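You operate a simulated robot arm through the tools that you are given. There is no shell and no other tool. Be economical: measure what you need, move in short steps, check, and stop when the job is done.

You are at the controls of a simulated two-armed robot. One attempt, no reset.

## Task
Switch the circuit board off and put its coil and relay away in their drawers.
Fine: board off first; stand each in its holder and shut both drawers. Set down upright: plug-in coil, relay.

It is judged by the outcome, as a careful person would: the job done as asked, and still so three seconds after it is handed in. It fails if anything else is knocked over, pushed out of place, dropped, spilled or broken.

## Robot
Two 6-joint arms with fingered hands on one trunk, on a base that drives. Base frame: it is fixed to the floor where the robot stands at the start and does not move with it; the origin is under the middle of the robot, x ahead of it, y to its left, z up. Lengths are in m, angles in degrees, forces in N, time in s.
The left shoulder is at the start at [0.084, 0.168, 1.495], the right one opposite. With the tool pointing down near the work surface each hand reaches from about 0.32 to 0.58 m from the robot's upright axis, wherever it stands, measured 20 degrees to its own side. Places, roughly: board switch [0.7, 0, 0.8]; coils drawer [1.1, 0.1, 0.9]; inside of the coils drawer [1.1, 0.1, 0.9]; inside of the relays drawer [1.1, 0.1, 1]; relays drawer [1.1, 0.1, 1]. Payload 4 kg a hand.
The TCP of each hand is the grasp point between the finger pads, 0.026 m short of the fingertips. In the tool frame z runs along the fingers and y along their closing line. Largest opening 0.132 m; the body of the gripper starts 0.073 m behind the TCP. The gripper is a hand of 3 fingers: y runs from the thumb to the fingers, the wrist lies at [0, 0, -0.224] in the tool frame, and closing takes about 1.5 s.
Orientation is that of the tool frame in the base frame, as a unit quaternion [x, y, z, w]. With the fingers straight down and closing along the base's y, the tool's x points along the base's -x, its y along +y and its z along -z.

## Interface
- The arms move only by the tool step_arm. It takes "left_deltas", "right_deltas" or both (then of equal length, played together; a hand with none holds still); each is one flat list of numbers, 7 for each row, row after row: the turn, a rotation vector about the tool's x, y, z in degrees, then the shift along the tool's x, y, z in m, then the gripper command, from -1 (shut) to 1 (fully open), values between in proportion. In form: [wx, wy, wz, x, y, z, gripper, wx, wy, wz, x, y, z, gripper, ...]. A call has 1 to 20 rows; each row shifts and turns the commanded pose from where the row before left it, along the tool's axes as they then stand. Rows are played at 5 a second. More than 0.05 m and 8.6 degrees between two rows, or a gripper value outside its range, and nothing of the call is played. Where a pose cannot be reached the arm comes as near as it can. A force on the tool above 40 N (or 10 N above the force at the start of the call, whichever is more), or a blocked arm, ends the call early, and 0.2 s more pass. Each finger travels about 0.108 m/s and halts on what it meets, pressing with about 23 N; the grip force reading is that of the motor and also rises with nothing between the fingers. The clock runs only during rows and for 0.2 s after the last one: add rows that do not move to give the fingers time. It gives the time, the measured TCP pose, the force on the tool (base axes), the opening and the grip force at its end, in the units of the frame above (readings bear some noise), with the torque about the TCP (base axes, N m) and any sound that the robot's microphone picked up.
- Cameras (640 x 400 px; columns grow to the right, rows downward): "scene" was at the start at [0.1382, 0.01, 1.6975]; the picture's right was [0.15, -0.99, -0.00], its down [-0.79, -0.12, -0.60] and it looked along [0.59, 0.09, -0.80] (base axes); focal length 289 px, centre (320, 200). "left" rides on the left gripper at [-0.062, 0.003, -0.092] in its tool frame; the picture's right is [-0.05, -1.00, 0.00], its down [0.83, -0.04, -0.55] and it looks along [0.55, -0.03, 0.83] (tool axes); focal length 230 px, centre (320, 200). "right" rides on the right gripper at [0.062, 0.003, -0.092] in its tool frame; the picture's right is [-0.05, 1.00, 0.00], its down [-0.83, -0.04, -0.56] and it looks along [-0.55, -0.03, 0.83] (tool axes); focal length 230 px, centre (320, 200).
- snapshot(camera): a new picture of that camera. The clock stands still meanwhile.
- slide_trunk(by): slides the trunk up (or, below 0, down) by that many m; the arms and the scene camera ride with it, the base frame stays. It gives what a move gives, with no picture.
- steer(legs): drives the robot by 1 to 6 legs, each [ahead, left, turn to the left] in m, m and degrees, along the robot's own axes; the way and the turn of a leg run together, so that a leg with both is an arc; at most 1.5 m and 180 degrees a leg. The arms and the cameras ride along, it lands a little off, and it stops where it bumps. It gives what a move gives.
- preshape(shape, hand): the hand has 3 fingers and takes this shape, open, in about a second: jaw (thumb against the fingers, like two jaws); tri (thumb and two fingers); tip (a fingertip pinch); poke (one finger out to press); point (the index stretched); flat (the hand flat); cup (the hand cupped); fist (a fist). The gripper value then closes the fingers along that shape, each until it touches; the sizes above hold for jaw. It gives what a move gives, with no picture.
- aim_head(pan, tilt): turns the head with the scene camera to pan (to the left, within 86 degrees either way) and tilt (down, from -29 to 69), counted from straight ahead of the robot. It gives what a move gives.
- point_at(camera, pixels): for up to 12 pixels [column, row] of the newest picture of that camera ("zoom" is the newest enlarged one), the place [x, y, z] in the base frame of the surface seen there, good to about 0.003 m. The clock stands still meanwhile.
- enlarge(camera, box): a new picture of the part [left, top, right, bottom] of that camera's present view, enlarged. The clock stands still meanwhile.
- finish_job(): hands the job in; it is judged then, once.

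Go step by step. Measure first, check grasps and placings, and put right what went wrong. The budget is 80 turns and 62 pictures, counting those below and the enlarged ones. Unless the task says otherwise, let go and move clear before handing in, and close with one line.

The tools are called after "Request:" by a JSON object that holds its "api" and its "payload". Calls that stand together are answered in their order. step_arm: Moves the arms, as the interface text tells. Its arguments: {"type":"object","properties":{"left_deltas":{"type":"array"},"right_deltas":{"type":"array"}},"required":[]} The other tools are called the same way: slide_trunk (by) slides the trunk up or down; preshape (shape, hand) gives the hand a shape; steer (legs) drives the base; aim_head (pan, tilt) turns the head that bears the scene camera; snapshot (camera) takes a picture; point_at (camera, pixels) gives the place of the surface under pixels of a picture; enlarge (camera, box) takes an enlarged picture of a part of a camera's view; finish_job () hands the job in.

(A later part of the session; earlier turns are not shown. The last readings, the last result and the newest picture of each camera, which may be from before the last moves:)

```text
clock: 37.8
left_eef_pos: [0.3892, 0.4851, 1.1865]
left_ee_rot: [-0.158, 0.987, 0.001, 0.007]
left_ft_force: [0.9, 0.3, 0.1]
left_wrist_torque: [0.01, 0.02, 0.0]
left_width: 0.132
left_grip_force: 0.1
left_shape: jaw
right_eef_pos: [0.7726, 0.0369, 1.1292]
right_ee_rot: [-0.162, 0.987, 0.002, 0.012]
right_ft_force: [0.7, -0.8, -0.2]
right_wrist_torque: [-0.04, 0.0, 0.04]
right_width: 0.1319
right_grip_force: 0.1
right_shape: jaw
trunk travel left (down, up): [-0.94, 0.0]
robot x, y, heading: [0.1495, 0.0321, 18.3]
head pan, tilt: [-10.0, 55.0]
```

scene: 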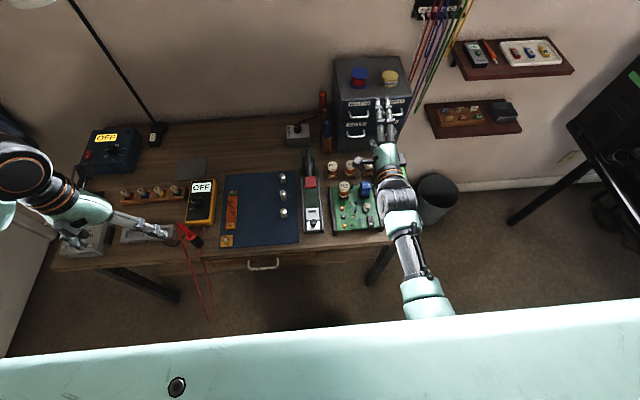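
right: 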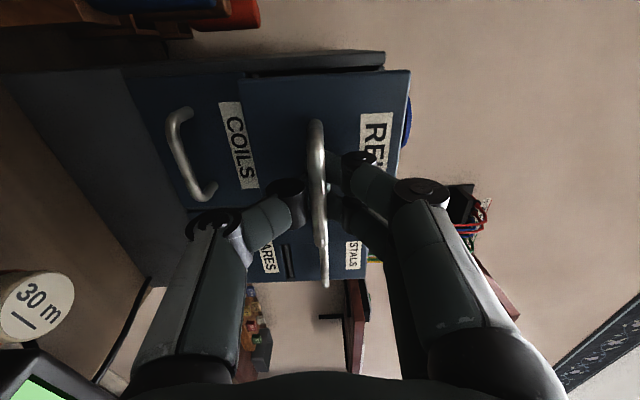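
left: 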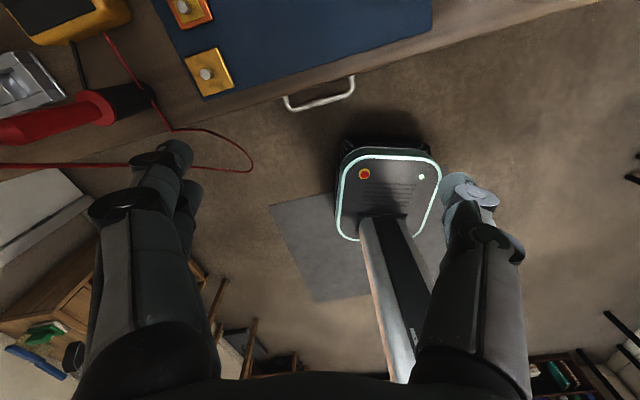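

Hand is fingers-down at u≈0.746, z≈1.129. Driving ahead 0.13 puts it near the drawer; then look with the wrist camera.

Request:
{"api": "steer", "payload": {"legs": [[0.13, 0, 0]]}}

Request:
{"api": "snapshot", "payload": {"camera": "right"}}

Request:
{"api": "snapshot", "payload": {"camera": "scene"}}

```text
clock: 39.1
left_eef_pos: [0.5056, 0.525, 1.1877]
left_ee_rot: [-0.158, 0.987, 0.001, 0.01]
left_ft_force: [-0.6, 0.2, -0.2]
left_wrist_torque: [-0.01, 0.02, -0.02]
left_width: 0.1321
left_grip_force: 0.1
left_shape: jaw
right_eef_pos: [0.8915, 0.0778, 1.1281]
right_ee_rot: [-0.161, 0.987, 0.002, 0.013]
right_ft_force: [-0.3, -0.6, 0.3]
right_wrist_torque: [0.01, 0.0, 0.01]
right_width: 0.1319
right_grip_force: 0.0
right_shape: jaw
trunk travel left (down, up): [-0.94, 0.0]
robot x, y, heading: [0.2694, 0.0723, 18.3]
head pan, tilt: [-10.0, 55.0]
```

```text
33 pictures are left
```

right: 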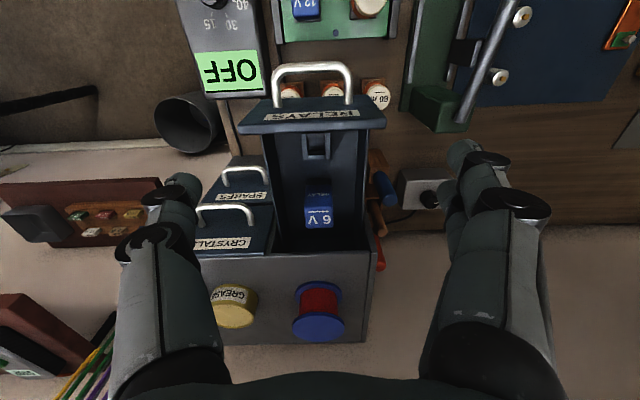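

```text
32 pictures are left
```

scene: 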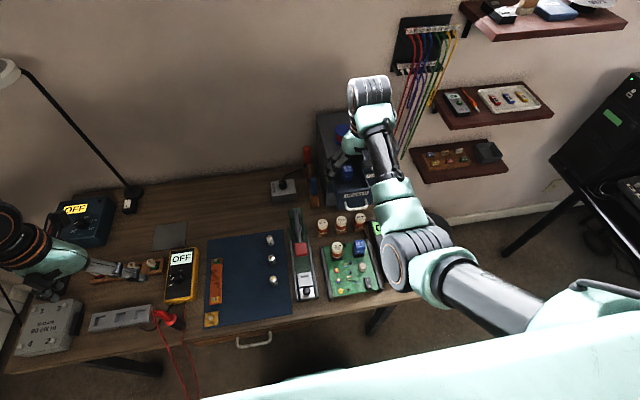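

Excellent: the wrist view shows an empty holder at (316,148) in front of the 6 V relay (318,210). I'll enlarge and measure.

Request:
{"api": "enlarge", "payload": {"camera": "right", "box": [230, 80, 410, 260]}}

Request:
{"api": "point_at", "payload": {"camera": "right", "pixels": [[306, 146], [316, 148], [326, 146], [316, 135], [316, 158], [318, 220], [308, 200], [331, 200], [280, 127], [375, 127], [300, 180], [350, 180]]}}

```text
2.22 times, centred on (320, 170) of right
```

zoom: 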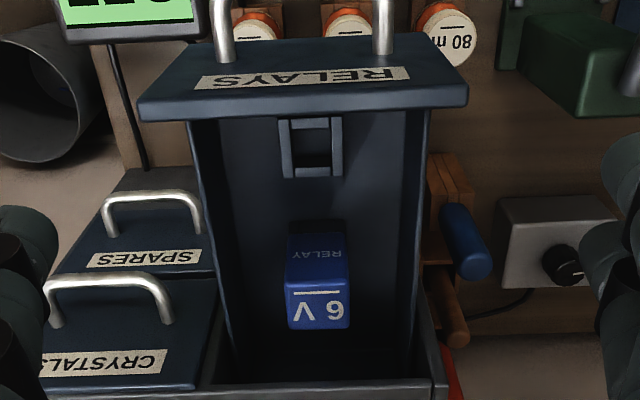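

```text
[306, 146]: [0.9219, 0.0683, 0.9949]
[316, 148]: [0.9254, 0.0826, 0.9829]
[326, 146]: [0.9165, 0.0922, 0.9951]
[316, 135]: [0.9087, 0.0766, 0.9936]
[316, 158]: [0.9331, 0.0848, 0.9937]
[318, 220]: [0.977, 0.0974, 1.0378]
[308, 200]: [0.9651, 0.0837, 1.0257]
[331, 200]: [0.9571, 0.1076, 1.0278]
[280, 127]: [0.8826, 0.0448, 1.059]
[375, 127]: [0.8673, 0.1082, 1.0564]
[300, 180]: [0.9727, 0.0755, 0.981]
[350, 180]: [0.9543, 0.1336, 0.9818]
```

The empty holder's centre is (0.920,0.0805), rim z≈0.995 (u≈0.900, v≈-0.208). Now moving the hand back over the board's relay, down to z≈1.01, and correcting a 1.5° tilt.

Request:
{"api": "step_arm", "payload": {"right_deltas": [0, 1.5, 0, 0.035, -0.005, 0, 1, 0, 0, 0, 0.035, -0.005, 0, 1, 0, 0, 0, 0.035, -0.004, 0, 1, 0, 0, 0, 0.005, 0, 0.04, 1, 0, 0, 0, 0.005, 0, 0.04, 1, 0, 0, 0, 0, 0, 0.035, 1, 0, 0, 0, 0, 0, 0, 1]}}

Request:
{"api": "snapshot", "payload": {"camera": "right"}}

```text
clock: 40.7
left_eef_pos: [0.5088, 0.5272, 1.1861]
left_ee_rot: [-0.159, 0.987, 0.002, 0.01]
left_ft_force: [-0.1, 0.1, 1.0]
left_wrist_torque: [0.02, -0.02, -0.05]
left_width: 0.1321
left_grip_force: 0.1
left_shape: jaw
right_eef_pos: [0.8084, 0.0432, 0.9745]
right_ee_rot: [-0.161, 0.987, -0.001, -0.002]
right_ft_force: [0.4, -0.6, 0.8]
right_wrist_torque: [-0.03, 0.01, 0.0]
right_width: 0.1318
right_grip_force: 0.1
right_shape: jaw
right hand out of reach, approached as far as the arm can: row 1, 2, 3
trunk travel left (down, up): [-0.94, 0.0]
robot x, y, heading: [0.2741, 0.0732, 18.3]
head pan, tilt: [-10.0, 55.0]
```

```text
30 pictures are left
```

right: 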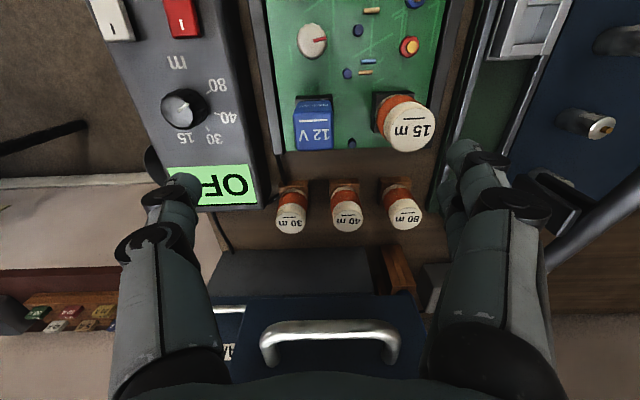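

Hand at u≈0.782, z≈0.975; relay 12 V top is visible at (315,133). Measuring its top corners, the coil, and the spare coils.

Request:
{"api": "point_at", "payload": {"camera": "right", "pixels": [[298, 122], [331, 122], [299, 146], [331, 146], [315, 134], [315, 106], [395, 128], [408, 115], [422, 130], [407, 148], [288, 222], [348, 222]]}}

Request:
{"api": "enlarge", "payload": {"camera": "right", "box": [270, 70, 450, 170]}}

```text
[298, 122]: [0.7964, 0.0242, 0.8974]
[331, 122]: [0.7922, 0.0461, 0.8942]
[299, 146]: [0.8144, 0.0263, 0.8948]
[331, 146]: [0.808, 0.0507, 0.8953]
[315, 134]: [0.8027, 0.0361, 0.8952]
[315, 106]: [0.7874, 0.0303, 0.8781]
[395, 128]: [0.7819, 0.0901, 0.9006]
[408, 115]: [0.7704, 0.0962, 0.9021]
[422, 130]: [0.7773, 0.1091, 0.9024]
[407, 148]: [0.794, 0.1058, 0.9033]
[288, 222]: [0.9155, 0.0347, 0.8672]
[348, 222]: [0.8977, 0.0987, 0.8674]
```

```text
3.56 times, centred on (360, 120) of right
```

zoom: 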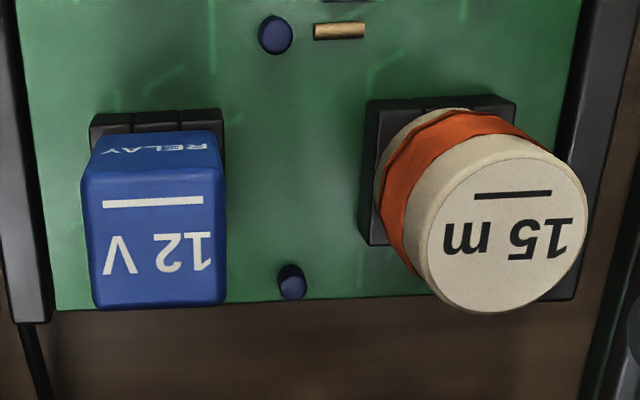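

Relay top centre is (0.8027,0.0365,0.895) → u≈0.775, v≈-0.213; coil at u≈0.774, v≈-0.146. I'll narrow the fingers and align first.

Request:
{"api": "step_arm", "payload": {"right_deltas": [0, 0, 0, 0.007, -0.005, 0, -0.15, 0, 0, 0, 0, 0, 0.02, -0.15, 0, 0, 0, 0, 0, 0, -0.15, 0, 0, 0, 0, 0, 0, -0.15]}}

Request:
{"api": "snapshot", "payload": {"camera": "right"}}

```text
clock: 41.7
left_eef_pos: [0.5081, 0.526, 1.187]
left_ee_rot: [-0.159, 0.987, 0.002, 0.009]
left_ft_force: [-0.3, 0.1, -0.1]
left_wrist_torque: [-0.01, -0.03, 0.01]
left_width: 0.132
left_grip_force: 0.1
left_shape: jaw
right_eef_pos: [0.8037, 0.0325, 0.9555]
right_ee_rot: [-0.16, 0.987, -0.002, -0.001]
right_ft_force: [0.0, -0.4, -1.1]
right_wrist_torque: [0.0, 0.0, 0.01]
right_width: 0.057
right_grip_force: 0.0
right_shape: jaw
trunk travel left (down, up): [-0.94, 0.0]
robot x, y, heading: [0.2752, 0.075, 18.4]
head pan, tilt: [-10.0, 55.0]
```

```text
28 pictures are left
```

right: 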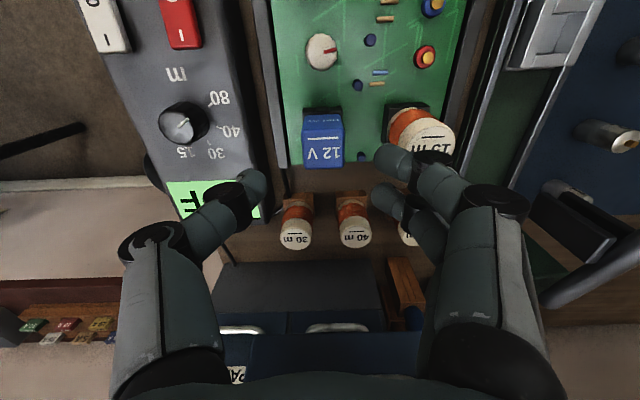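

Aligned within 4 mm; shifting that in v and descending to z≈0.888, then closing.

Request:
{"api": "step_arm", "payload": {"right_deltas": [0, 0, 0, 0, 0.004, 0.01, -0.15, 0, 0, 0, 0, 0, 0.025, -0.15, 0, 0, 0, 0, 0, 0.02, -0.15, 0, 0, 0, 0, 0, 0.012, -0.15, 0, 0, 0, 0, 0, 0, -0.15]}}

Request:
{"api": "snapshot", "payload": {"camera": "right"}}

```text
clock: 42.9
left_eef_pos: [0.5082, 0.5273, 1.1855]
left_ee_rot: [-0.159, 0.987, 0.002, 0.008]
left_ft_force: [0.6, 0.5, 0.2]
left_wrist_torque: [0.0, 0.01, 0.02]
left_width: 0.1316
left_grip_force: 0.1
left_shape: jaw
right_eef_pos: [0.8016, 0.036, 0.8885]
right_ee_rot: [-0.16, 0.987, 0.0, -0.001]
right_ft_force: [0.1, 0.0, -0.1]
right_wrist_torque: [0.03, 0.01, -0.03]
right_width: 0.0566
right_grip_force: 0.1
right_shape: jaw
trunk travel left (down, up): [-0.94, 0.0]
robot x, y, heading: [0.2774, 0.0713, 18.3]
head pan, tilt: [-10.0, 55.0]
```

```text
27 pictures are left
```

right: 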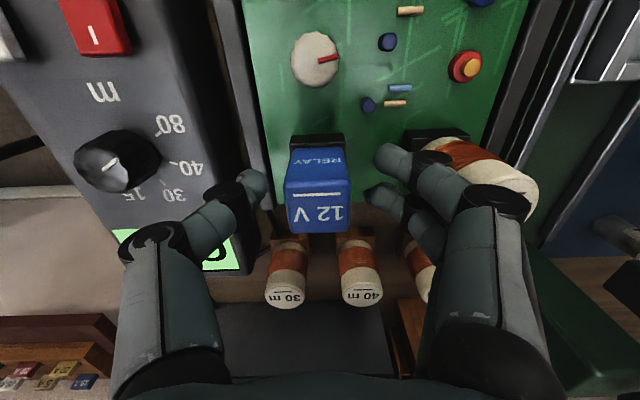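

The relay (318,190) sits between thumb and fingers. Closing and lifting slightly.

Request:
{"api": "step_arm", "payload": {"right_deltas": [0, 0, 0, 0, 0, 0, -1, 0, 0, 0, 0, 0, 0, -1, 0, 0, 0, 0, 0, 0, -1, 0, 0, 0, 0, 0, 0, -1]}}

Request:
{"api": "step_arm", "payload": {"right_deltas": [0, 0, 0, 0, 0, -0.01, -1, 0, 0, 0, 0, 0, -0.02, -1, 0, 0, 0, 0, 0, -0.03, -1, 0, 0, 0, 0, 0, 0, -1]}}

Request:
{"api": "snapshot", "payload": {"camera": "right"}}

Request:
{"api": "enlarge", "payload": {"camera": "scene", "box": [260, 130, 420, 300]}}

```text
clock: 43.9
left_eef_pos: [0.5086, 0.5283, 1.1852]
left_ee_rot: [-0.158, 0.987, 0.002, 0.009]
left_ft_force: [0.4, 0.4, 0.6]
left_wrist_torque: [0.0, 0.0, 0.01]
left_width: 0.1319
left_grip_force: 0.1
left_shape: jaw
right_eef_pos: [0.8029, 0.0361, 0.8888]
right_ee_rot: [-0.161, 0.987, -0.002, -0.002]
right_ft_force: [-0.6, -0.3, -0.2]
right_wrist_torque: [0.0, -0.03, 0.02]
right_width: 0.0246
right_grip_force: 23.1
right_shape: jaw
trunk travel left (down, up): [-0.94, 0.0]
robot x, y, heading: [0.272, 0.0731, 18.3]
head pan, tilt: [-10.0, 55.0]
```

```text
clock: 44.9
left_eef_pos: [0.5081, 0.5271, 1.1869]
left_ee_rot: [-0.159, 0.987, 0.001, 0.008]
left_ft_force: [-0.4, 0.7, -0.3]
left_wrist_torque: [-0.02, 0.01, -0.04]
left_width: 0.1322
left_grip_force: 0.0
left_shape: jaw
right_eef_pos: [0.8022, 0.0372, 0.9452]
right_ee_rot: [-0.16, 0.987, -0.002, -0.001]
right_ft_force: [-0.6, 0.0, -1.2]
right_wrist_torque: [0.03, 0.05, 0.04]
right_width: 0.0244
right_grip_force: 23.2
right_shape: jaw
trunk travel left (down, up): [-0.94, 0.0]
robot x, y, heading: [0.2805, 0.0722, 18.3]
head pan, tilt: [-10.0, 55.0]
```

```text
26 pictures are left
```

right: 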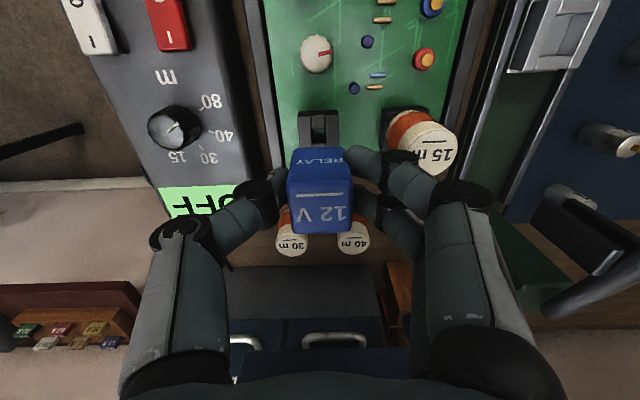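

```text
2.35 times, centred on (340, 215) of scene
```

zoom: 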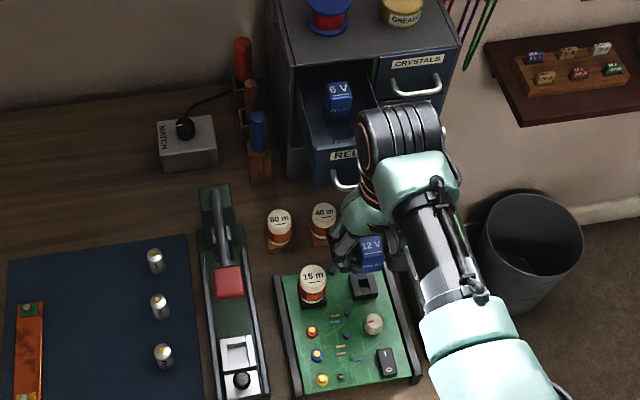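

Relay is firmly held (0.0244). To rise without folding the arm, I'll back the base 0.10, then raise and reach forward.

Request:
{"api": "steer", "payload": {"legs": [[-0.1, 0, 0]]}}

Request:
{"api": "step_arm", "payload": {"right_deltas": [0, 0, 0, -0.018, 0, -0.03, -1, 0, 0, 0, -0.018, 0, -0.03, -1, 0, 0, 0, -0.018, 0, -0.03, -1, 0, 0, 0, -0.018, 0, -0.035, -1, 0, 0, 0, -0.014, 0, -0.035, -1, 0, 0, 0, -0.01, 0, -0.03, -1, 0, 0, 0, 0, 0, 0, -1]}}

```text
clock: 46.1
left_eef_pos: [0.4169, 0.4975, 1.1851]
left_ee_rot: [-0.159, 0.987, 0.001, 0.006]
left_ft_force: [-0.1, 0.1, 0.4]
left_wrist_torque: [-0.03, 0.02, 0.0]
left_width: 0.1321
left_grip_force: 0.0
left_shape: jaw
right_eef_pos: [0.7101, 0.0056, 0.9448]
right_ee_rot: [-0.161, 0.987, -0.001, -0.003]
right_ft_force: [-0.2, 1.0, 0.1]
right_wrist_torque: [-0.04, 0.03, -0.01]
right_width: 0.0244
right_grip_force: 23.1
right_shape: jaw
trunk travel left (down, up): [-0.94, 0.0]
robot x, y, heading: [0.1788, 0.0406, 18.3]
head pan, tilt: [-10.0, 55.0]
```

```text
clock: 47.7
left_eef_pos: [0.4131, 0.4943, 1.1877]
left_ee_rot: [-0.159, 0.987, 0.002, 0.01]
left_ft_force: [0.0, -0.7, -0.1]
left_wrist_torque: [0.02, 0.02, -0.01]
left_width: 0.1319
left_grip_force: 0.0
left_shape: jaw
right_eef_pos: [0.7995, 0.036, 1.137]
right_ee_rot: [-0.161, 0.987, -0.001, -0.001]
right_ft_force: [0.3, -0.1, 0.0]
right_wrist_torque: [0.02, 0.0, 0.0]
right_width: 0.0243
right_grip_force: 23.3
right_shape: jaw
trunk travel left (down, up): [-0.94, 0.0]
robot x, y, heading: [0.177, 0.039, 18.5]
head pan, tilt: [-10.0, 55.0]
```

Held at z 1.137 (relay bottom ≈1.088, above the 1.058 drawer front). Driving ahead 0.128 to bring it over the holder.

Request:
{"api": "steer", "payload": {"legs": [[0.128, 0.004, 0]]}}

Request:
{"api": "snapshot", "payload": {"camera": "right"}}

```text
clock: 48.9
left_eef_pos: [0.5254, 0.5357, 1.1881]
left_ee_rot: [-0.157, 0.988, 0.002, 0.01]
left_ft_force: [-1.3, -0.7, 0.3]
left_wrist_torque: [0.03, -0.01, 0.01]
left_width: 0.132
left_grip_force: 0.0
left_shape: jaw
right_eef_pos: [0.9112, 0.0747, 1.1381]
right_ee_rot: [-0.16, 0.987, -0.001, 0.001]
right_ft_force: [-0.3, 0.7, 0.2]
right_wrist_torque: [-0.01, 0.0, 0.01]
right_width: 0.0245
right_grip_force: 22.9
right_shape: jaw
trunk travel left (down, up): [-0.94, 0.0]
robot x, y, heading: [0.2913, 0.0868, 18.1]
head pan, tilt: [-10.0, 55.0]
```

```text
24 pictures are left
```

right: 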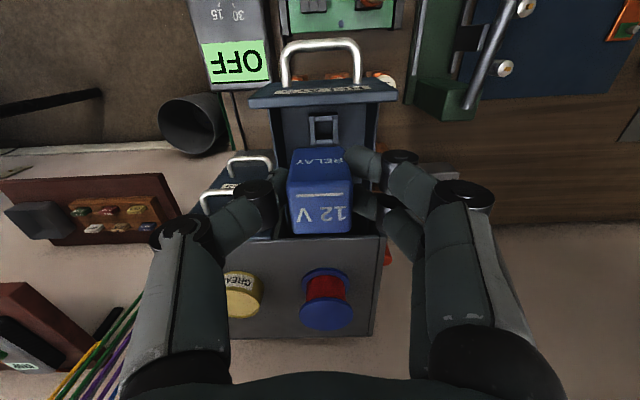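

The holder shows at (323,128). I'll zoom for a second measurement of its rims.

Request:
{"api": "enlarge", "payload": {"camera": "right", "box": [270, 90, 380, 160]}}

```text
5.71 times, centred on (325, 125) of right
```

zoom: 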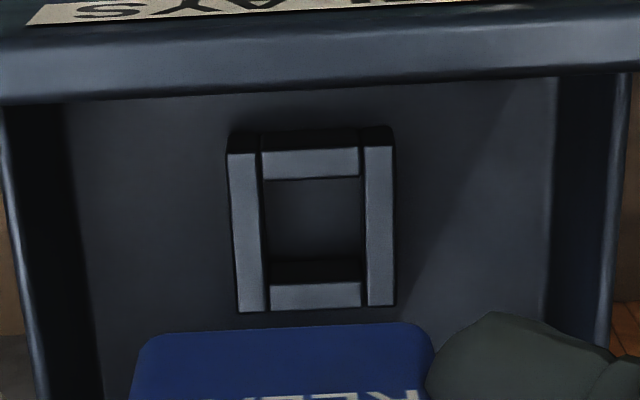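

Request:
{"api": "point_at", "payload": {"camera": "zoom", "pixels": [[229, 155], [240, 308], [394, 148], [394, 302], [262, 165], [362, 162], [268, 290], [362, 290], [312, 163], [316, 295], [70, 250], [550, 250]]}}

```text
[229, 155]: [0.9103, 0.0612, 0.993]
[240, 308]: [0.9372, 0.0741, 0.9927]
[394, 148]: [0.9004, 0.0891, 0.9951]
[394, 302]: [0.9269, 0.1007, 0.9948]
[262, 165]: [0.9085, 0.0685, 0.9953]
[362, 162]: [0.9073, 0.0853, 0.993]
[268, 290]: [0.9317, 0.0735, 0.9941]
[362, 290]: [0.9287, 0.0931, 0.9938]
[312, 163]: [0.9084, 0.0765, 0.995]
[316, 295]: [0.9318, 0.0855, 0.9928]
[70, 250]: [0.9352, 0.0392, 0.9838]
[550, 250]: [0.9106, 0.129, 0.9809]
```

Holder centre ≈ (0.919,0.081), rim 0.994, opening ~18 mm. Shifting +0.0094 u, +0.0035 v, and descending to z≈1.06.

Request:
{"api": "step_arm", "payload": {"right_deltas": [0, 0, 0, -0.0094, 0.0035, 0, -1, 0, 0, 0, 0, 0, 0.025, -1, 0, 0, 0, 0, 0, 0.025, -1, 0, 0, 0, 0, 0, 0.025, -1, 0, 0, 0, 0, 0, 0, -1, 0, 0, 0, 0, 0, 0, -1]}}

Request:
{"api": "snapshot", "payload": {"camera": "right"}}

Request:
{"api": "enlarge", "payload": {"camera": "scene", "box": [280, 100, 420, 220]}}

```text
clock: 50.3
left_eef_pos: [0.5273, 0.5369, 1.1867]
left_ee_rot: [-0.159, 0.987, 0.001, 0.008]
left_ft_force: [-0.2, 0.9, 1.1]
left_wrist_torque: [-0.01, -0.01, -0.04]
left_width: 0.132
left_grip_force: 0.1
left_shape: jaw
right_eef_pos: [0.9227, 0.0804, 1.0598]
right_ee_rot: [-0.158, 0.987, -0.001, 0.0]
right_ft_force: [-0.1, 0.6, -0.3]
right_wrist_torque: [0.0, -0.02, -0.01]
right_width: 0.0245
right_grip_force: 22.3
right_shape: jaw
trunk travel left (down, up): [-0.94, 0.0]
robot x, y, heading: [0.2938, 0.0784, 18.5]
head pan, tilt: [-10.0, 55.0]
```

```text
22 pictures are left
```

right: 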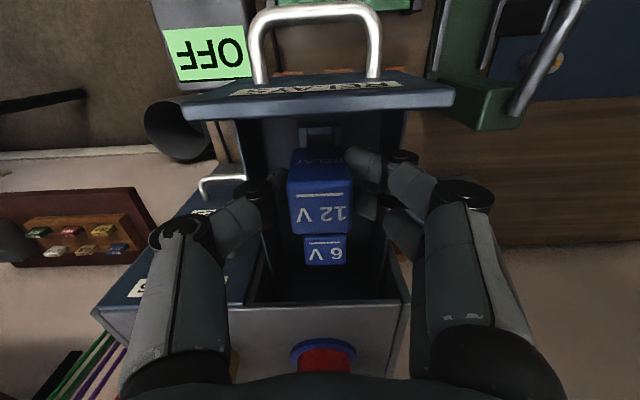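

```text
3.33 times, centred on (350, 160) of scene
```

zoom: 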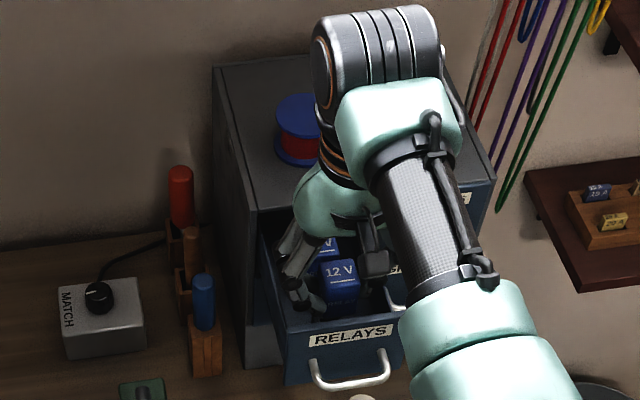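

In the image the holder (centre col 319.5) lines up with the relay (320). I'll nudge back 2 mm in u and lower gently toward the seated height z≈1.031.

Request:
{"api": "step_arm", "payload": {"right_deltas": [0, 0, 0, 0.002, 0, 0.01, -1, 0, 0, 0, 0, 0, 0.007, -1, 0, 0, 0, 0, 0, 0.005, -1, 0, 0, 0, 0, 0, 0.004, -1, 0, 0, 0, 0, 0, 0, -1]}}

Request:
{"api": "snapshot", "payload": {"camera": "right"}}

```text
clock: 51.5
left_eef_pos: [0.5284, 0.5357, 1.1871]
left_ee_rot: [-0.158, 0.987, 0.001, 0.009]
left_ft_force: [-0.5, 0.6, 0.4]
left_wrist_torque: [0.03, 0.03, 0.04]
left_width: 0.1322
left_grip_force: 0.1
left_shape: jaw
right_eef_pos: [0.9184, 0.0814, 1.0345]
right_ee_rot: [-0.159, 0.987, -0.002, 0.0]
right_ft_force: [-0.4, -0.8, -0.5]
right_wrist_torque: [-0.03, -0.03, -0.01]
right_width: 0.0244
right_grip_force: 23.1
right_shape: jaw
trunk travel left (down, up): [-0.94, 0.0]
robot x, y, heading: [0.2926, 0.0867, 18.4]
head pan, tilt: [-10.0, 55.0]
```

```text
20 pictures are left
```

right: 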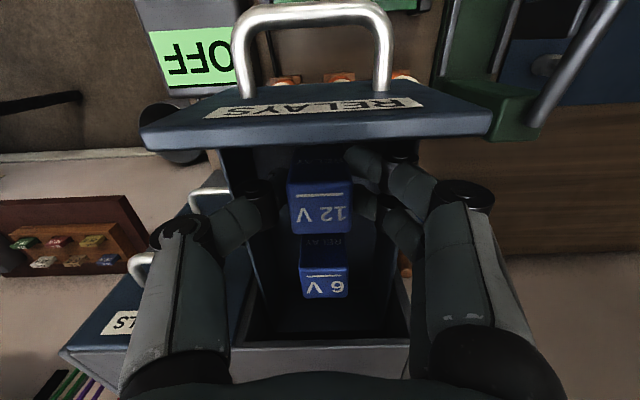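

No contact force at z 1.0345 and position matches the holder centre. Lowering 1.5 mm at a time.

Request:
{"api": "step_arm", "payload": {"right_deltas": [0, 0, 0, 0, 0, 0.002, -1, 0, 0, 0, 0, 0, 0.002, -1, 0, 0, 0, 0, 0, 0.001, -1, 0, 0, 0, 0, 0, 0, -1]}}

```text
clock: 52.5
left_eef_pos: [0.5278, 0.5368, 1.1866]
left_ee_rot: [-0.158, 0.987, 0.001, 0.008]
left_ft_force: [-0.1, -0.6, -0.1]
left_wrist_torque: [-0.01, 0.0, 0.02]
left_width: 0.1321
left_grip_force: 0.0
left_shape: jaw
right_eef_pos: [0.9202, 0.0808, 1.0309]
right_ee_rot: [-0.159, 0.987, -0.001, -0.001]
right_ft_force: [0.2, 0.7, -0.1]
right_wrist_torque: [-0.01, -0.01, -0.03]
right_width: 0.0245
right_grip_force: 23.2
right_shape: jaw
trunk travel left (down, up): [-0.94, 0.0]
robot x, y, heading: [0.294, 0.0804, 18.3]
head pan, tilt: [-10.0, 55.0]
```

Still free; continuing down until a light contact.

Request:
{"api": "step_arm", "payload": {"right_deltas": [0, 0, 0, 0, 0, 0.001, -1, 0, 0, 0, 0, 0, 0.001, -1, 0, 0, 0, 0, 0, 0, -1]}}

Request:
{"api": "enlarge", "payload": {"camera": "right", "box": [260, 140, 380, 310]}}

Request:
{"api": "point_at", "payload": {"camera": "zoom", "pixels": [[320, 165], [345, 335]]}}

```text
clock: 53.3
left_eef_pos: [0.5273, 0.5372, 1.1866]
left_ee_rot: [-0.158, 0.987, 0.002, 0.009]
left_ft_force: [-0.4, -0.8, 0.7]
left_wrist_torque: [0.01, -0.02, 0.03]
left_width: 0.1321
left_grip_force: 0.0
left_shape: jaw
right_eef_pos: [0.9206, 0.0816, 1.03]
right_ee_rot: [-0.159, 0.987, -0.001, 0.001]
right_ft_force: [1.1, -1.8, 9.0]
right_wrist_torque: [0.02, -0.01, -0.03]
right_width: 0.0248
right_grip_force: 23.0
right_shape: jaw
trunk travel left (down, up): [-0.94, 0.0]
robot x, y, heading: [0.2893, 0.0805, 18.0]
head pan, tilt: [-10.0, 55.0]
```

```text
2.35 times, centred on (320, 225) of right
```

zoom: 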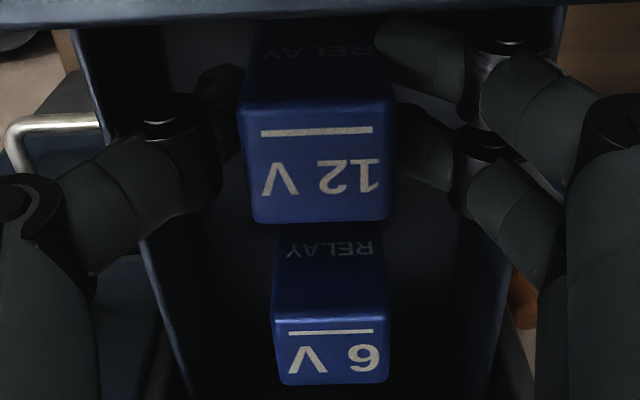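

```text
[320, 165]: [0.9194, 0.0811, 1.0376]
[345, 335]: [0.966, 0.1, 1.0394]
```

Contact (9 N) at z 1.030, and both relay tops read ≈1.038: seated. Releasing slightly and lifting out straight.

Request:
{"api": "step_arm", "payload": {"right_deltas": [0, 0, 0, 0, 0, 0, -0.35, 0, 0, 0, 0, 0, 0, -0.35, 0, 0, 0, 0, 0, 0, -0.35, 0, 0, 0, 0, 0, -0.015, -0.35, 0, 0, 0, 0, 0, -0.03, -0.35, 0, 0, 0, 0, 0, -0.035, -0.35, 0, 0, 0, 0, 0, -0.025, -0.35, 0, 0, 0, 0, 0, 0, -0.35]}}

Request:
{"api": "snapshot", "payload": {"camera": "right"}}

```text
clock: 55.1
left_eef_pos: [0.5288, 0.5373, 1.1873]
left_ee_rot: [-0.158, 0.987, 0.002, 0.008]
left_ft_force: [-0.7, 0.3, -0.5]
left_wrist_torque: [0.02, 0.01, 0.0]
left_width: 0.1322
left_grip_force: 0.0
left_shape: jaw
right_eef_pos: [0.9212, 0.0808, 1.1319]
right_ee_rot: [-0.159, 0.987, -0.001, -0.001]
right_ft_force: [1.3, -0.2, 0.2]
right_wrist_torque: [0.01, 0.02, -0.02]
right_width: 0.0427
right_grip_force: 0.1
right_shape: jaw
trunk travel left (down, up): [-0.94, 0.0]
robot x, y, heading: [0.292, 0.0822, 18.5]
head pan, tilt: [-10.0, 55.0]
```

```text
18 pictures are left
```

right: 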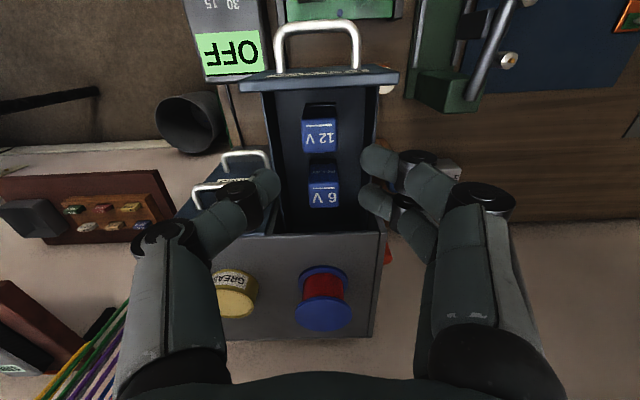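

The 12 V relay stands in its holder in front of the 6 V one. Now back off 0.15, then turn the hand to horizontal as before to push the drawer shut.

Request:
{"api": "steer", "payload": {"legs": [[-0.15, 0, 0]]}}

Request:
{"api": "step_arm", "payload": {"right_deltas": [0, 0, 8.2, 0, 0, 0, -1, 0, 0, 8.2, 0, 0, 0, -1, 0, 0, 8.2, 0, 0, 0, -1, 0, 0, 8.2, 0, 0, 0, -1, 0, 0, 8.2, 0, 0, 0, -1, 0, 0, 8.2, 0, 0, 0, -1, 0, 0, 8.2, 0, 0, 0, -1, 0, 0, 8.2, 0, 0, 0, -1, 0, 0, 8.2, 0, 0, 0, -1, 0, 0, 8.2, 0, 0, 0, -1, 0, 0, 8.0, 0, 0, 0, -1]}}

Request:
{"api": "step_arm", "payload": {"right_deltas": [-8.2, 0, 0, 0, 0, 0, -1, -8.2, 0, 0, 0, 0, 0, -1, -8.2, 0, 0, 0, 0, 0, -1, -8.2, 0, 0, 0, 0, 0, -1, -8.2, 0, 0, 0, 0, 0, -1, -8.2, 0, 0, 0, 0, 0, -1, -8.2, 0, 0, 0, 0, 0, -1, -8.2, 0, 0, 0, 0, 0, -1, -8.2, 0, 0, 0, 0, 0, -1, -8.2, 0, 0, 0, 0, 0, -1, -8.0, 0, 0, 0, 0, 0, -1]}}

```text
clock: 56.5
left_eef_pos: [0.387, 0.4878, 1.1866]
left_ee_rot: [-0.158, 0.987, 0.001, 0.008]
left_ft_force: [-0.8, -0.3, 0.3]
left_wrist_torque: [0.03, -0.03, 0.0]
left_width: 0.1321
left_grip_force: 0.0
left_shape: jaw
right_eef_pos: [0.7795, 0.035, 1.1327]
right_ee_rot: [-0.16, 0.987, -0.001, -0.001]
right_ft_force: [-0.2, 0.1, 0.3]
right_wrist_torque: [0.04, -0.05, 0.01]
right_width: 0.0426
right_grip_force: 0.0
right_shape: jaw
trunk travel left (down, up): [-0.94, 0.0]
robot x, y, heading: [0.1498, 0.0369, 18.4]
head pan, tilt: [-10.0, 55.0]
```

```text
clock: 58.9
left_eef_pos: [0.386, 0.4874, 1.1876]
left_ee_rot: [-0.158, 0.987, 0.002, 0.01]
left_ft_force: [0.0, 0.1, 0.1]
left_wrist_torque: [0.03, -0.02, 0.0]
left_width: 0.1319
left_grip_force: 0.1
left_shape: jaw
right_eef_pos: [0.776, 0.0341, 1.1345]
right_ee_rot: [0.586, 0.81, 0.0, 0.001]
right_ft_force: [0.6, 0.4, -0.4]
right_wrist_torque: [0.01, 0.01, 0.03]
right_width: 0.0
right_grip_force: 22.5
right_shape: jaw
trunk travel left (down, up): [-0.94, 0.0]
robot x, y, heading: [0.1502, 0.0326, 18.5]
head pan, tilt: [-10.0, 55.0]
```

```text
clock: 61.3
left_eef_pos: [0.3849, 0.4859, 1.1874]
left_ee_rot: [-0.159, 0.987, 0.002, 0.009]
left_ft_force: [0.0, 0.0, 0.2]
left_wrist_torque: [0.02, 0.0, -0.01]
left_width: 0.1321
left_grip_force: 0.0
left_shape: jaw
right_eef_pos: [0.7775, 0.0291, 1.1345]
right_ee_rot: [0.426, 0.581, 0.558, 0.411]
right_ft_force: [0.7, 0.1, -0.3]
right_wrist_torque: [-0.04, -0.02, -0.02]
right_width: 0.0001
right_grip_force: 23.0
right_shape: jaw
right hand out of reach, approached as far as the arm can: row 11
trunk travel left (down, up): [-0.94, 0.0]
robot x, y, heading: [0.15, 0.0377, 18.4]
head pan, tilt: [-10.0, 55.0]
```

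Hand is horizontal again (2° low). I'll lower the trunk to put the closed fingertips above the handle bar at z≈1.04, straighten, and look.

Request:
{"api": "slide_trunk", "payload": {"by": -0.095}}

Request:
{"api": "step_arm", "payload": {"right_deltas": [-2.2, 0, 0, 0, 0, 0.02, -1, 0, 0.5, 0, 0.006, 0, 0.02, -1, 0, 0, 0, 0, 0, 0, -1]}}

Request:
{"api": "enlarge", "payload": {"camera": "scene", "box": [280, 90, 420, 210]}}

```text
clock: 62.6
left_eef_pos: [0.384, 0.4863, 1.0915]
left_ee_rot: [-0.158, 0.987, 0.001, 0.009]
left_ft_force: [-0.7, -0.5, 0.2]
left_wrist_torque: [-0.02, 0.03, 0.01]
left_width: 0.1322
left_grip_force: 0.0
left_shape: jaw
right_eef_pos: [0.7773, 0.0294, 1.0396]
right_ee_rot: [0.427, 0.582, 0.557, 0.411]
right_ft_force: [-0.6, -0.4, -0.9]
right_wrist_torque: [-0.03, 0.03, -0.02]
right_width: 0.0001
right_grip_force: 22.9
right_shape: jaw
trunk travel left (down, up): [-0.845, 0.095]
robot x, y, heading: [0.1483, 0.0364, 18.1]
head pan, tilt: [-10.0, 55.0]
```

```text
clock: 63.4
left_eef_pos: [0.384, 0.487, 1.0916]
left_ee_rot: [-0.158, 0.987, 0.001, 0.01]
left_ft_force: [1.0, 0.6, 0.8]
left_wrist_torque: [0.01, 0.0, -0.02]
left_width: 0.1319
left_grip_force: 0.1
left_shape: jaw
right_eef_pos: [0.8079, 0.0464, 1.039]
right_ee_rot: [0.417, 0.573, 0.57, 0.416]
right_ft_force: [0.4, 0.5, 0.2]
right_wrist_torque: [-0.04, -0.03, 0.02]
right_width: 0.0001
right_grip_force: 23.4
right_shape: jaw
right hand out of reach, approached as far as the arm can: row 1
trunk travel left (down, up): [-0.845, 0.095]
robot x, y, heading: [0.1487, 0.034, 18.0]
head pan, tilt: [-10.0, 55.0]
```

```text
3.33 times, centred on (350, 150) of scene
```

zoom: 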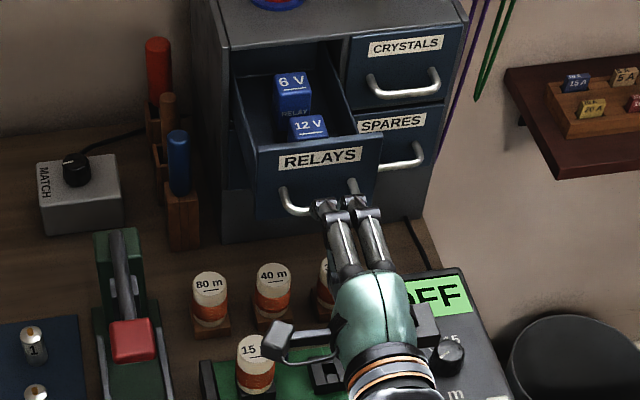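

Hand at z 1.039, above the bar, aimed at the panel. Pushing forward gently until the drawer shuts.

Request:
{"api": "step_arm", "payload": {"right_deltas": [0, 0, 0, 0, 0, 0.015, -1, 0, 0, 0, 0, 0, 0.015, -1, 0, 0, 0, 0, 0, 0.012, -1, 0, 0, 0, 0, 0, 0.012, -1, 0, 0, 0, 0, 0, 0.012, -1, 0, 0, 0, 0, 0, 0.012, -1, 0, 0, 0, 0, 0, 0.012, -1, 0, 0, 0, 0, 0, 0.012, -1, 0, 0, 0, 0, 0, 0.012, -1, 0, 0, 0, 0, 0, 0.012, -1, 0, 0, 0, 0, 0, 0.012, -1, 0, 0, 0, 0, 0, 0.012, -1, 0, 0, 0, 0, 0, 0.012, -1, 0, 0, 0, 0, 0, 0.008, -1, 0, 0, 0, 0, 0, 0.006, -1, 0, 0, 0, 0, 0, 0.004, -1, 0, 0, 0, 0, 0, 0, -1]}}

Request:
{"api": "enlarge", "payload": {"camera": "scene", "box": [280, 90, 420, 210]}}

```text
clock: 67.0
left_eef_pos: [0.3804, 0.4862, 1.0935]
left_ee_rot: [-0.159, 0.987, 0.002, 0.011]
left_ft_force: [-0.1, 0.2, 0.2]
left_wrist_torque: [-0.01, 0.03, -0.01]
left_width: 0.1317
left_grip_force: 0.0
left_shape: jaw
right_eef_pos: [0.9749, 0.1019, 1.0401]
right_ee_rot: [0.416, 0.572, 0.572, 0.417]
right_ft_force: [-15.4, -5.2, 7.2]
right_wrist_torque: [-0.13, 0.41, 0.03]
right_width: 0.0001
right_grip_force: 23.2
right_shape: jaw
trunk travel left (down, up): [-0.845, 0.095]
robot x, y, heading: [0.1487, 0.0355, 18.4]
head pan, tilt: [-10.0, 55.0]
```

```text
3.33 times, centred on (350, 150) of scene
```

zoom: 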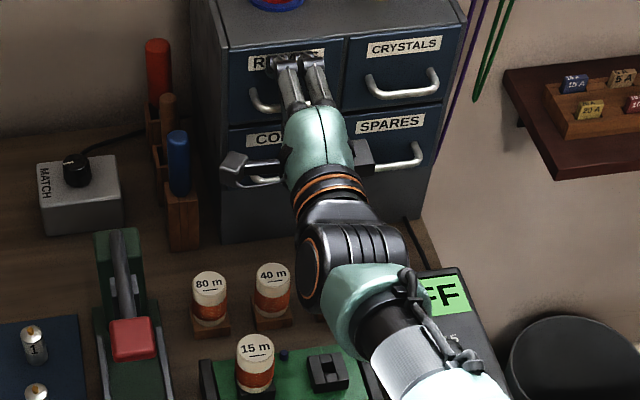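

The relays drawer is shut, flush with CRYSTALS. For the lower handle I'll back off, pitch 25° downward so the palm clears the spare coils (tops ≈0.867), narrow the fingers, and lower the trunk.

Request:
{"api": "step_arm", "payload": {"right_deltas": [0, 0, 0, 0, 0, -0.02, -1, 0, 0, 0, 0, 0, -0.03, -1, 0, 0, 0, 0, 0, -0.02, -1, 8.4, 0, 0, 0, 0, 0, -0.5, 8.4, 0, 0, 0, 0, 0, -0.5, 8.4, 0, 0, 0, 0, 0, -0.5, 0, 0, 0, 0, 0, 0, -0.5]}}

Request:
{"api": "slide_trunk", "payload": {"by": -0.11}}

Request:
{"api": "snapshot", "payload": {"camera": "right"}}

```text
clock: 68.6
left_eef_pos: [0.3857, 0.4877, 1.0924]
left_ee_rot: [-0.158, 0.987, 0.002, 0.009]
left_ft_force: [-0.2, 0.1, -0.7]
left_wrist_torque: [0.01, 0.02, 0.0]
left_width: 0.1321
left_grip_force: 0.1
left_shape: jaw
right_eef_pos: [0.9109, 0.0795, 1.0388]
right_ee_rot: [0.498, 0.683, 0.432, 0.315]
right_ft_force: [0.9, -0.6, 0.6]
right_wrist_torque: [-0.01, 0.01, 0.0]
right_width: 0.0328
right_grip_force: 0.1
right_shape: jaw
right hand out of reach, approached as far as the arm can: row 4
trunk travel left (down, up): [-0.845, 0.095]
robot x, y, heading: [0.1488, 0.0353, 18.1]
head pan, tilt: [-10.0, 55.0]
```

```text
clock: 70.0
left_eef_pos: [0.3842, 0.4852, 0.9829]
left_ee_rot: [-0.158, 0.987, 0.002, 0.01]
left_ft_force: [0.0, 0.6, -0.1]
left_wrist_torque: [-0.01, 0.01, 0.01]
left_width: 0.1317
left_grip_force: 0.0
left_shape: jaw
right_eef_pos: [0.9108, 0.0789, 0.9282]
right_ee_rot: [0.497, 0.684, 0.431, 0.316]
right_ft_force: [0.2, 0.4, 0.4]
right_wrist_torque: [-0.05, 0.03, 0.01]
right_width: 0.0326
right_grip_force: 0.0
right_shape: jaw
trunk travel left (down, up): [-0.735, 0.205]
robot x, y, heading: [0.1506, 0.0344, 18.4]
head pan, tilt: [-10.0, 55.0]
```

```text
15 pictures are left
```

right: 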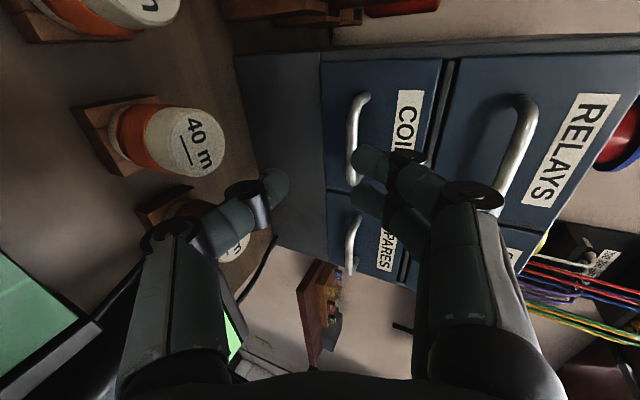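

Measuring the coils bar from this view before advancing.

Request:
{"api": "point_at", "payload": {"camera": "right", "pixels": [[354, 115], [352, 135], [351, 155], [385, 120], [200, 145], [190, 120]]}}

```text
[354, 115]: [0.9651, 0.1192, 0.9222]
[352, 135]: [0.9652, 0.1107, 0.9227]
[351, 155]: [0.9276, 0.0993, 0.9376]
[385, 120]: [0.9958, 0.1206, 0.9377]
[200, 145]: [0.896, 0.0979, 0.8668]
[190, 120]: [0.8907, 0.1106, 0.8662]
```

Bar centre ≈ u 0.956, z 0.923. Advancing horizontally 57 mm and closing.

Request:
{"api": "step_arm", "payload": {"right_deltas": [0, 0, 0, 0.002, 0.009, 0.018, -0.5, 0, 0, 0, 0, 0.008, 0.018, -0.5, 0, 0, 0, 0, 0.007, 0.016, -0.5, 0, 0, 0, 0, 0, 0, -1, 0, 0, 0, 0, 0, 0, -1, 0, 0, 0, 0, 0, 0, -1, 0, 0, 0, 0, 0, 0, -1]}}

Request:
{"api": "step_arm", "payload": {"right_deltas": [0, 0, 0, 0, -0.004, -0.009, -1, 0, 0, 0, 0, -0.006, -0.0135, -1, 0, 0, 0, 0, -0.006, -0.0135, -1, 0, 0, 0, 0, 0, 0, -1]}}

Request:
{"api": "snapshot", "payload": {"camera": "right"}}

```text
clock: 71.6
left_eef_pos: [0.3856, 0.4877, 0.9803]
left_ee_rot: [-0.158, 0.987, 0.001, 0.008]
left_ft_force: [-0.5, -0.5, -0.2]
left_wrist_torque: [-0.02, 0.0, 0.02]
left_width: 0.1316
left_grip_force: 0.0
left_shape: jaw
right_eef_pos: [0.9672, 0.0984, 0.9251]
right_ee_rot: [0.498, 0.685, 0.43, 0.313]
right_ft_force: [-0.7, 0.3, -7.3]
right_wrist_torque: [-0.01, 0.07, -0.01]
right_width: 0.0003
right_grip_force: 23.2
right_shape: jaw
trunk travel left (down, up): [-0.735, 0.205]
robot x, y, heading: [0.1503, 0.0353, 18.4]
head pan, tilt: [-10.0, 55.0]
```

```text
clock: 72.6
left_eef_pos: [0.3859, 0.4875, 0.9813]
left_ee_rot: [-0.158, 0.987, 0.002, 0.008]
left_ft_force: [-1.0, 0.4, 0.1]
left_wrist_torque: [0.01, 0.05, 0.02]
left_width: 0.132
left_grip_force: 0.1
left_shape: jaw
right_eef_pos: [0.9294, 0.0866, 0.9258]
right_ee_rot: [0.498, 0.684, 0.43, 0.315]
right_ft_force: [0.9, -2.6, -9.3]
right_wrist_torque: [-0.04, 0.04, 0.03]
right_width: 0.0001
right_grip_force: 23.2
right_shape: jaw
trunk travel left (down, up): [-0.735, 0.205]
robot x, y, heading: [0.147, 0.0381, 18.4]
head pan, tilt: [-10.0, 55.0]
```

```text
14 pictures are left
```

right: 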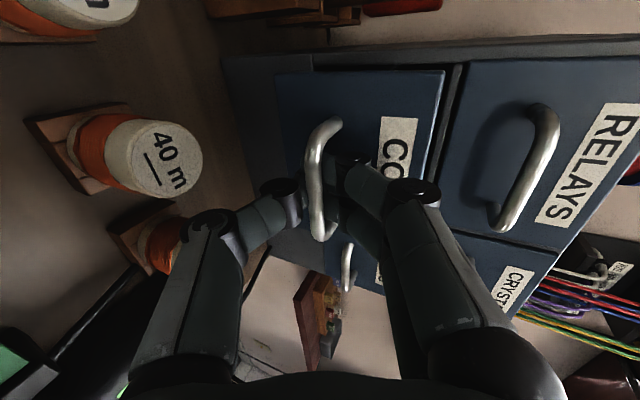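

The drawer is following and the hand clears the spare coils. Pulling the remaining ~8 cm.

Request:
{"api": "step_arm", "payload": {"right_deltas": [0, 0, 0, 0, -0.006, -0.0135, -1, 0, 0, 0, 0, -0.006, -0.0135, -1, 0, 0, 0, 0, -0.006, -0.0135, -1, 0, 0, 0, 0, -0.006, -0.0135, -1, 0, 0, 0, 0, -0.006, -0.0135, -1, 0, 0, 0, 0, -0.003, -0.007, -1, 0, 0, 0, 0, 0, 0, -1]}}

```text
clock: 74.2
left_eef_pos: [0.3867, 0.4857, 0.9823]
left_ee_rot: [-0.157, 0.987, 0.002, 0.009]
left_ft_force: [0.0, 0.1, 0.4]
left_wrist_torque: [-0.01, 0.03, -0.04]
left_width: 0.1322
left_grip_force: 0.1
left_shape: jaw
right_eef_pos: [0.8513, 0.0608, 0.9267]
right_ee_rot: [0.499, 0.684, 0.429, 0.313]
right_ft_force: [2.5, -6.5, -18.1]
right_wrist_torque: [-0.09, 0.06, -0.01]
right_width: 0.0001
right_grip_force: 23.0
right_shape: jaw
trunk travel left (down, up): [-0.735, 0.205]
robot x, y, heading: [0.1493, 0.0329, 18.2]
head pan, tilt: [-10.0, 55.0]
```

Travel is 0.122 m, fully open. Releasing, backing out along the fingers, then raising the trunk.

Request:
{"api": "step_arm", "payload": {"right_deltas": [0, 0, 0, 0, 0, 0, -0.5, 0, 0, 0, 0, 0, 0, -0.5, 0, 0, 0, 0, 0, -0.02, -0.5, 0, 0, 0, 0, 0, -0.03, -0.5, 0, 0, 0, 0, 0, 0, -0.5]}}

Request:
{"api": "slide_trunk", "payload": {"by": 0.205}}

Request:
{"api": "step_arm", "payload": {"right_deltas": [8.2, 0, 0, 0, 0, 0, -0.5, 8.2, 0, 0, 0, 0, 0, -0.5, 8.2, 0, 0, 0, 0, 0, -0.5, 8.2, 0, 0, 0, 0, 0, -0.5, 8.2, 0, 0, 0, 0, 0, -0.5, 8.2, 0, 0, 0, 0, 0, -0.5, 8.2, 0, 0, 0, 0, 0, -0.5, 7.5, 0, 0, 0, 0, 0, -0.5]}}

Request:
{"api": "step_arm", "payload": {"right_deltas": [0, 0, -8.2, 0, 0, 0, 0, 0, 0, -8.2, 0, 0, 0, 0, 0, 0, -8.2, 0, 0, 0, 0, 0, 0, -8.2, 0, 0, 0, 0, 0, 0, -8.2, 0, 0, 0, 0, 0, 0, -8.2, 0, 0, 0, 0, 0, 0, -8.2, 0, 0, 0, 0, 0, 0, -8.2, 0, 0, 0, 0, 0, 0, -8.2, 0, 0, 0, 0, 0, 0, -8.2, 0, 0, 0, 0, 0, 0, -8.0, 0, 0, 0, 0]}}

```text
clock: 75.4
left_eef_pos: [0.3841, 0.4872, 0.982]
left_ee_rot: [-0.158, 0.987, 0.002, 0.009]
left_ft_force: [0.4, -0.8, 0.7]
left_wrist_torque: [0.05, 0.0, 0.0]
left_width: 0.1321
left_grip_force: 0.1
left_shape: jaw
right_eef_pos: [0.8083, 0.0497, 0.9525]
right_ee_rot: [0.498, 0.683, 0.431, 0.315]
right_ft_force: [1.3, 0.7, 0.6]
right_wrist_torque: [0.02, 0.03, 0.0]
right_width: 0.0326
right_grip_force: 0.0
right_shape: jaw
trunk travel left (down, up): [-0.735, 0.205]
robot x, y, heading: [0.15, 0.0325, 18.3]
head pan, tilt: [-10.0, 55.0]
```

```text
clock: 77.6
left_eef_pos: [0.3843, 0.4867, 1.1879]
left_ee_rot: [-0.157, 0.988, 0.001, 0.009]
left_ft_force: [-0.1, 0.3, -0.7]
left_wrist_torque: [-0.01, 0.04, -0.02]
left_width: 0.132
left_grip_force: 0.1
left_shape: jaw
right_eef_pos: [0.8074, 0.0494, 1.1589]
right_ee_rot: [0.498, 0.683, 0.431, 0.316]
right_ft_force: [0.1, 0.2, -0.8]
right_wrist_torque: [0.0, 0.0, 0.05]
right_width: 0.0327
right_grip_force: 0.1
right_shape: jaw
trunk travel left (down, up): [-0.94, 0.0]
robot x, y, heading: [0.1512, 0.0312, 18.4]
head pan, tilt: [-10.0, 55.0]
```

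```text
clock: 79.4
left_eef_pos: [0.3844, 0.4874, 1.1886]
left_ee_rot: [-0.158, 0.987, 0.002, 0.009]
left_ft_force: [0.8, 0.1, -0.2]
left_wrist_torque: [0.0, -0.01, -0.03]
left_width: 0.1321
left_grip_force: 0.0
left_shape: jaw
right_eef_pos: [0.8084, 0.0488, 1.1585]
right_ee_rot: [0.589, 0.808, -0.004, -0.002]
right_ft_force: [-0.4, 0.8, -0.5]
right_wrist_torque: [0.0, 0.03, 0.01]
right_width: 0.0327
right_grip_force: 0.0
right_shape: jaw
trunk travel left (down, up): [-0.94, 0.0]
robot x, y, heading: [0.1472, 0.0359, 18.3]
head pan, tilt: [-10.0, 55.0]
```

```text
clock: 81.8
left_eef_pos: [0.385, 0.4873, 1.1879]
left_ee_rot: [-0.158, 0.987, 0.002, 0.008]
left_ft_force: [0.0, -0.9, 0.5]
left_wrist_torque: [-0.03, 0.02, -0.02]
left_width: 0.1322
left_grip_force: 0.2
left_shape: jaw
right_eef_pos: [0.8079, 0.0491, 1.1584]
right_ee_rot: [-0.156, 0.988, -0.001, -0.003]
right_ft_force: [-0.7, -0.1, 0.4]
right_wrist_torque: [-0.01, -0.01, 0.0]
right_width: 0.0652
right_grip_force: 0.1
right_shape: jaw
trunk travel left (down, up): [-0.94, 0.0]
robot x, y, heading: [0.1485, 0.0352, 18.4]
head pan, tilt: [-10.0, 55.0]
```

Hand is down-pointing at u≈0.784, z 1.158. Driving ahead 0.10 and lowering a bit to look into the coils drawer.

Request:
{"api": "steer", "payload": {"legs": [[0.1, 0, 0]]}}

Request:
{"api": "step_arm", "payload": {"right_deltas": [0, 0, 0, 0, 0, 0.04, 0, 0, 0, 0, 0, 0, 0.04, 0, 0, 0, 0, 0, 0, 0, 0]}}

Request:
{"api": "enlarge", "payload": {"camera": "right", "box": [240, 50, 400, 250]}}

```text
clock: 83.0
left_eef_pos: [0.469, 0.5159, 1.1896]
left_ee_rot: [-0.159, 0.987, 0.002, 0.013]
left_ft_force: [-0.2, 0.2, 0.2]
left_wrist_torque: [-0.02, -0.03, 0.02]
left_width: 0.1322
left_grip_force: 0.0
left_shape: jaw
right_eef_pos: [0.8957, 0.0789, 1.1634]
right_ee_rot: [-0.156, 0.988, -0.001, 0.001]
right_ft_force: [-1.6, -0.7, 0.8]
right_wrist_torque: [0.02, -0.07, 0.0]
right_width: 0.0654
right_grip_force: 0.1
right_shape: jaw
trunk travel left (down, up): [-0.94, 0.0]
robot x, y, heading: [0.2435, 0.065, 18.4]
head pan, tilt: [-10.0, 55.0]
```

```text
clock: 83.8
left_eef_pos: [0.4765, 0.5191, 1.1862]
left_ee_rot: [-0.158, 0.987, 0.001, 0.009]
left_ft_force: [0.5, 0.7, -0.2]
left_wrist_torque: [-0.07, 0.07, 0.01]
left_width: 0.1323
left_grip_force: 0.1
left_shape: jaw
right_eef_pos: [0.9004, 0.081, 1.0792]
right_ee_rot: [-0.155, 0.988, -0.001, -0.003]
right_ft_force: [-0.3, 0.4, -0.7]
right_wrist_torque: [-0.03, 0.04, 0.01]
right_width: 0.0652
right_grip_force: 0.1
right_shape: jaw
trunk travel left (down, up): [-0.94, 0.0]
robot x, y, heading: [0.2421, 0.0654, 18.3]
head pan, tilt: [-10.0, 55.0]
```

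```text
2.00 times, centred on (320, 150) of right
```

zoom: 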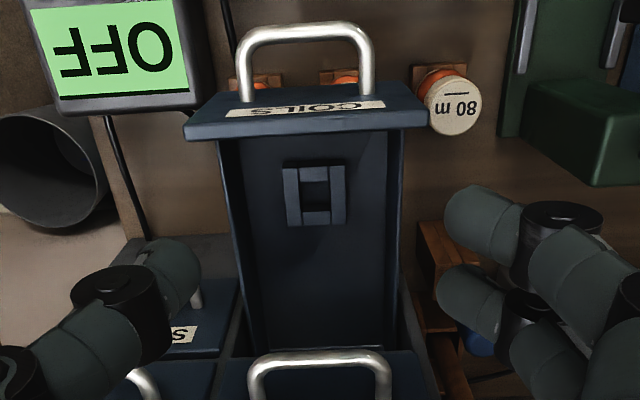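

The coils drawer has one empty square holder at zoom (315,195). Measuring its rim and the panel.

Request:
{"api": "point_at", "payload": {"camera": "zoom", "pixels": [[285, 170], [289, 222], [343, 168], [343, 221], [292, 195], [337, 195], [315, 173], [317, 217], [315, 197], [300, 122], [260, 280], [370, 280]]}}

```text
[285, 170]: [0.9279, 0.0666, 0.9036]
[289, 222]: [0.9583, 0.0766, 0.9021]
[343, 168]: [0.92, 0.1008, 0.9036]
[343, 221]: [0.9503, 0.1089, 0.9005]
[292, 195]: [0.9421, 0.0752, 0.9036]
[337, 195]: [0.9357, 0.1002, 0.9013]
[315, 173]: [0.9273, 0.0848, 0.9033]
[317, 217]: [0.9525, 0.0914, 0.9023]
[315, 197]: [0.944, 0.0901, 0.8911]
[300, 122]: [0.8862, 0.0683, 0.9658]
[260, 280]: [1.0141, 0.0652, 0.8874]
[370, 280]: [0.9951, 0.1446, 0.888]
```

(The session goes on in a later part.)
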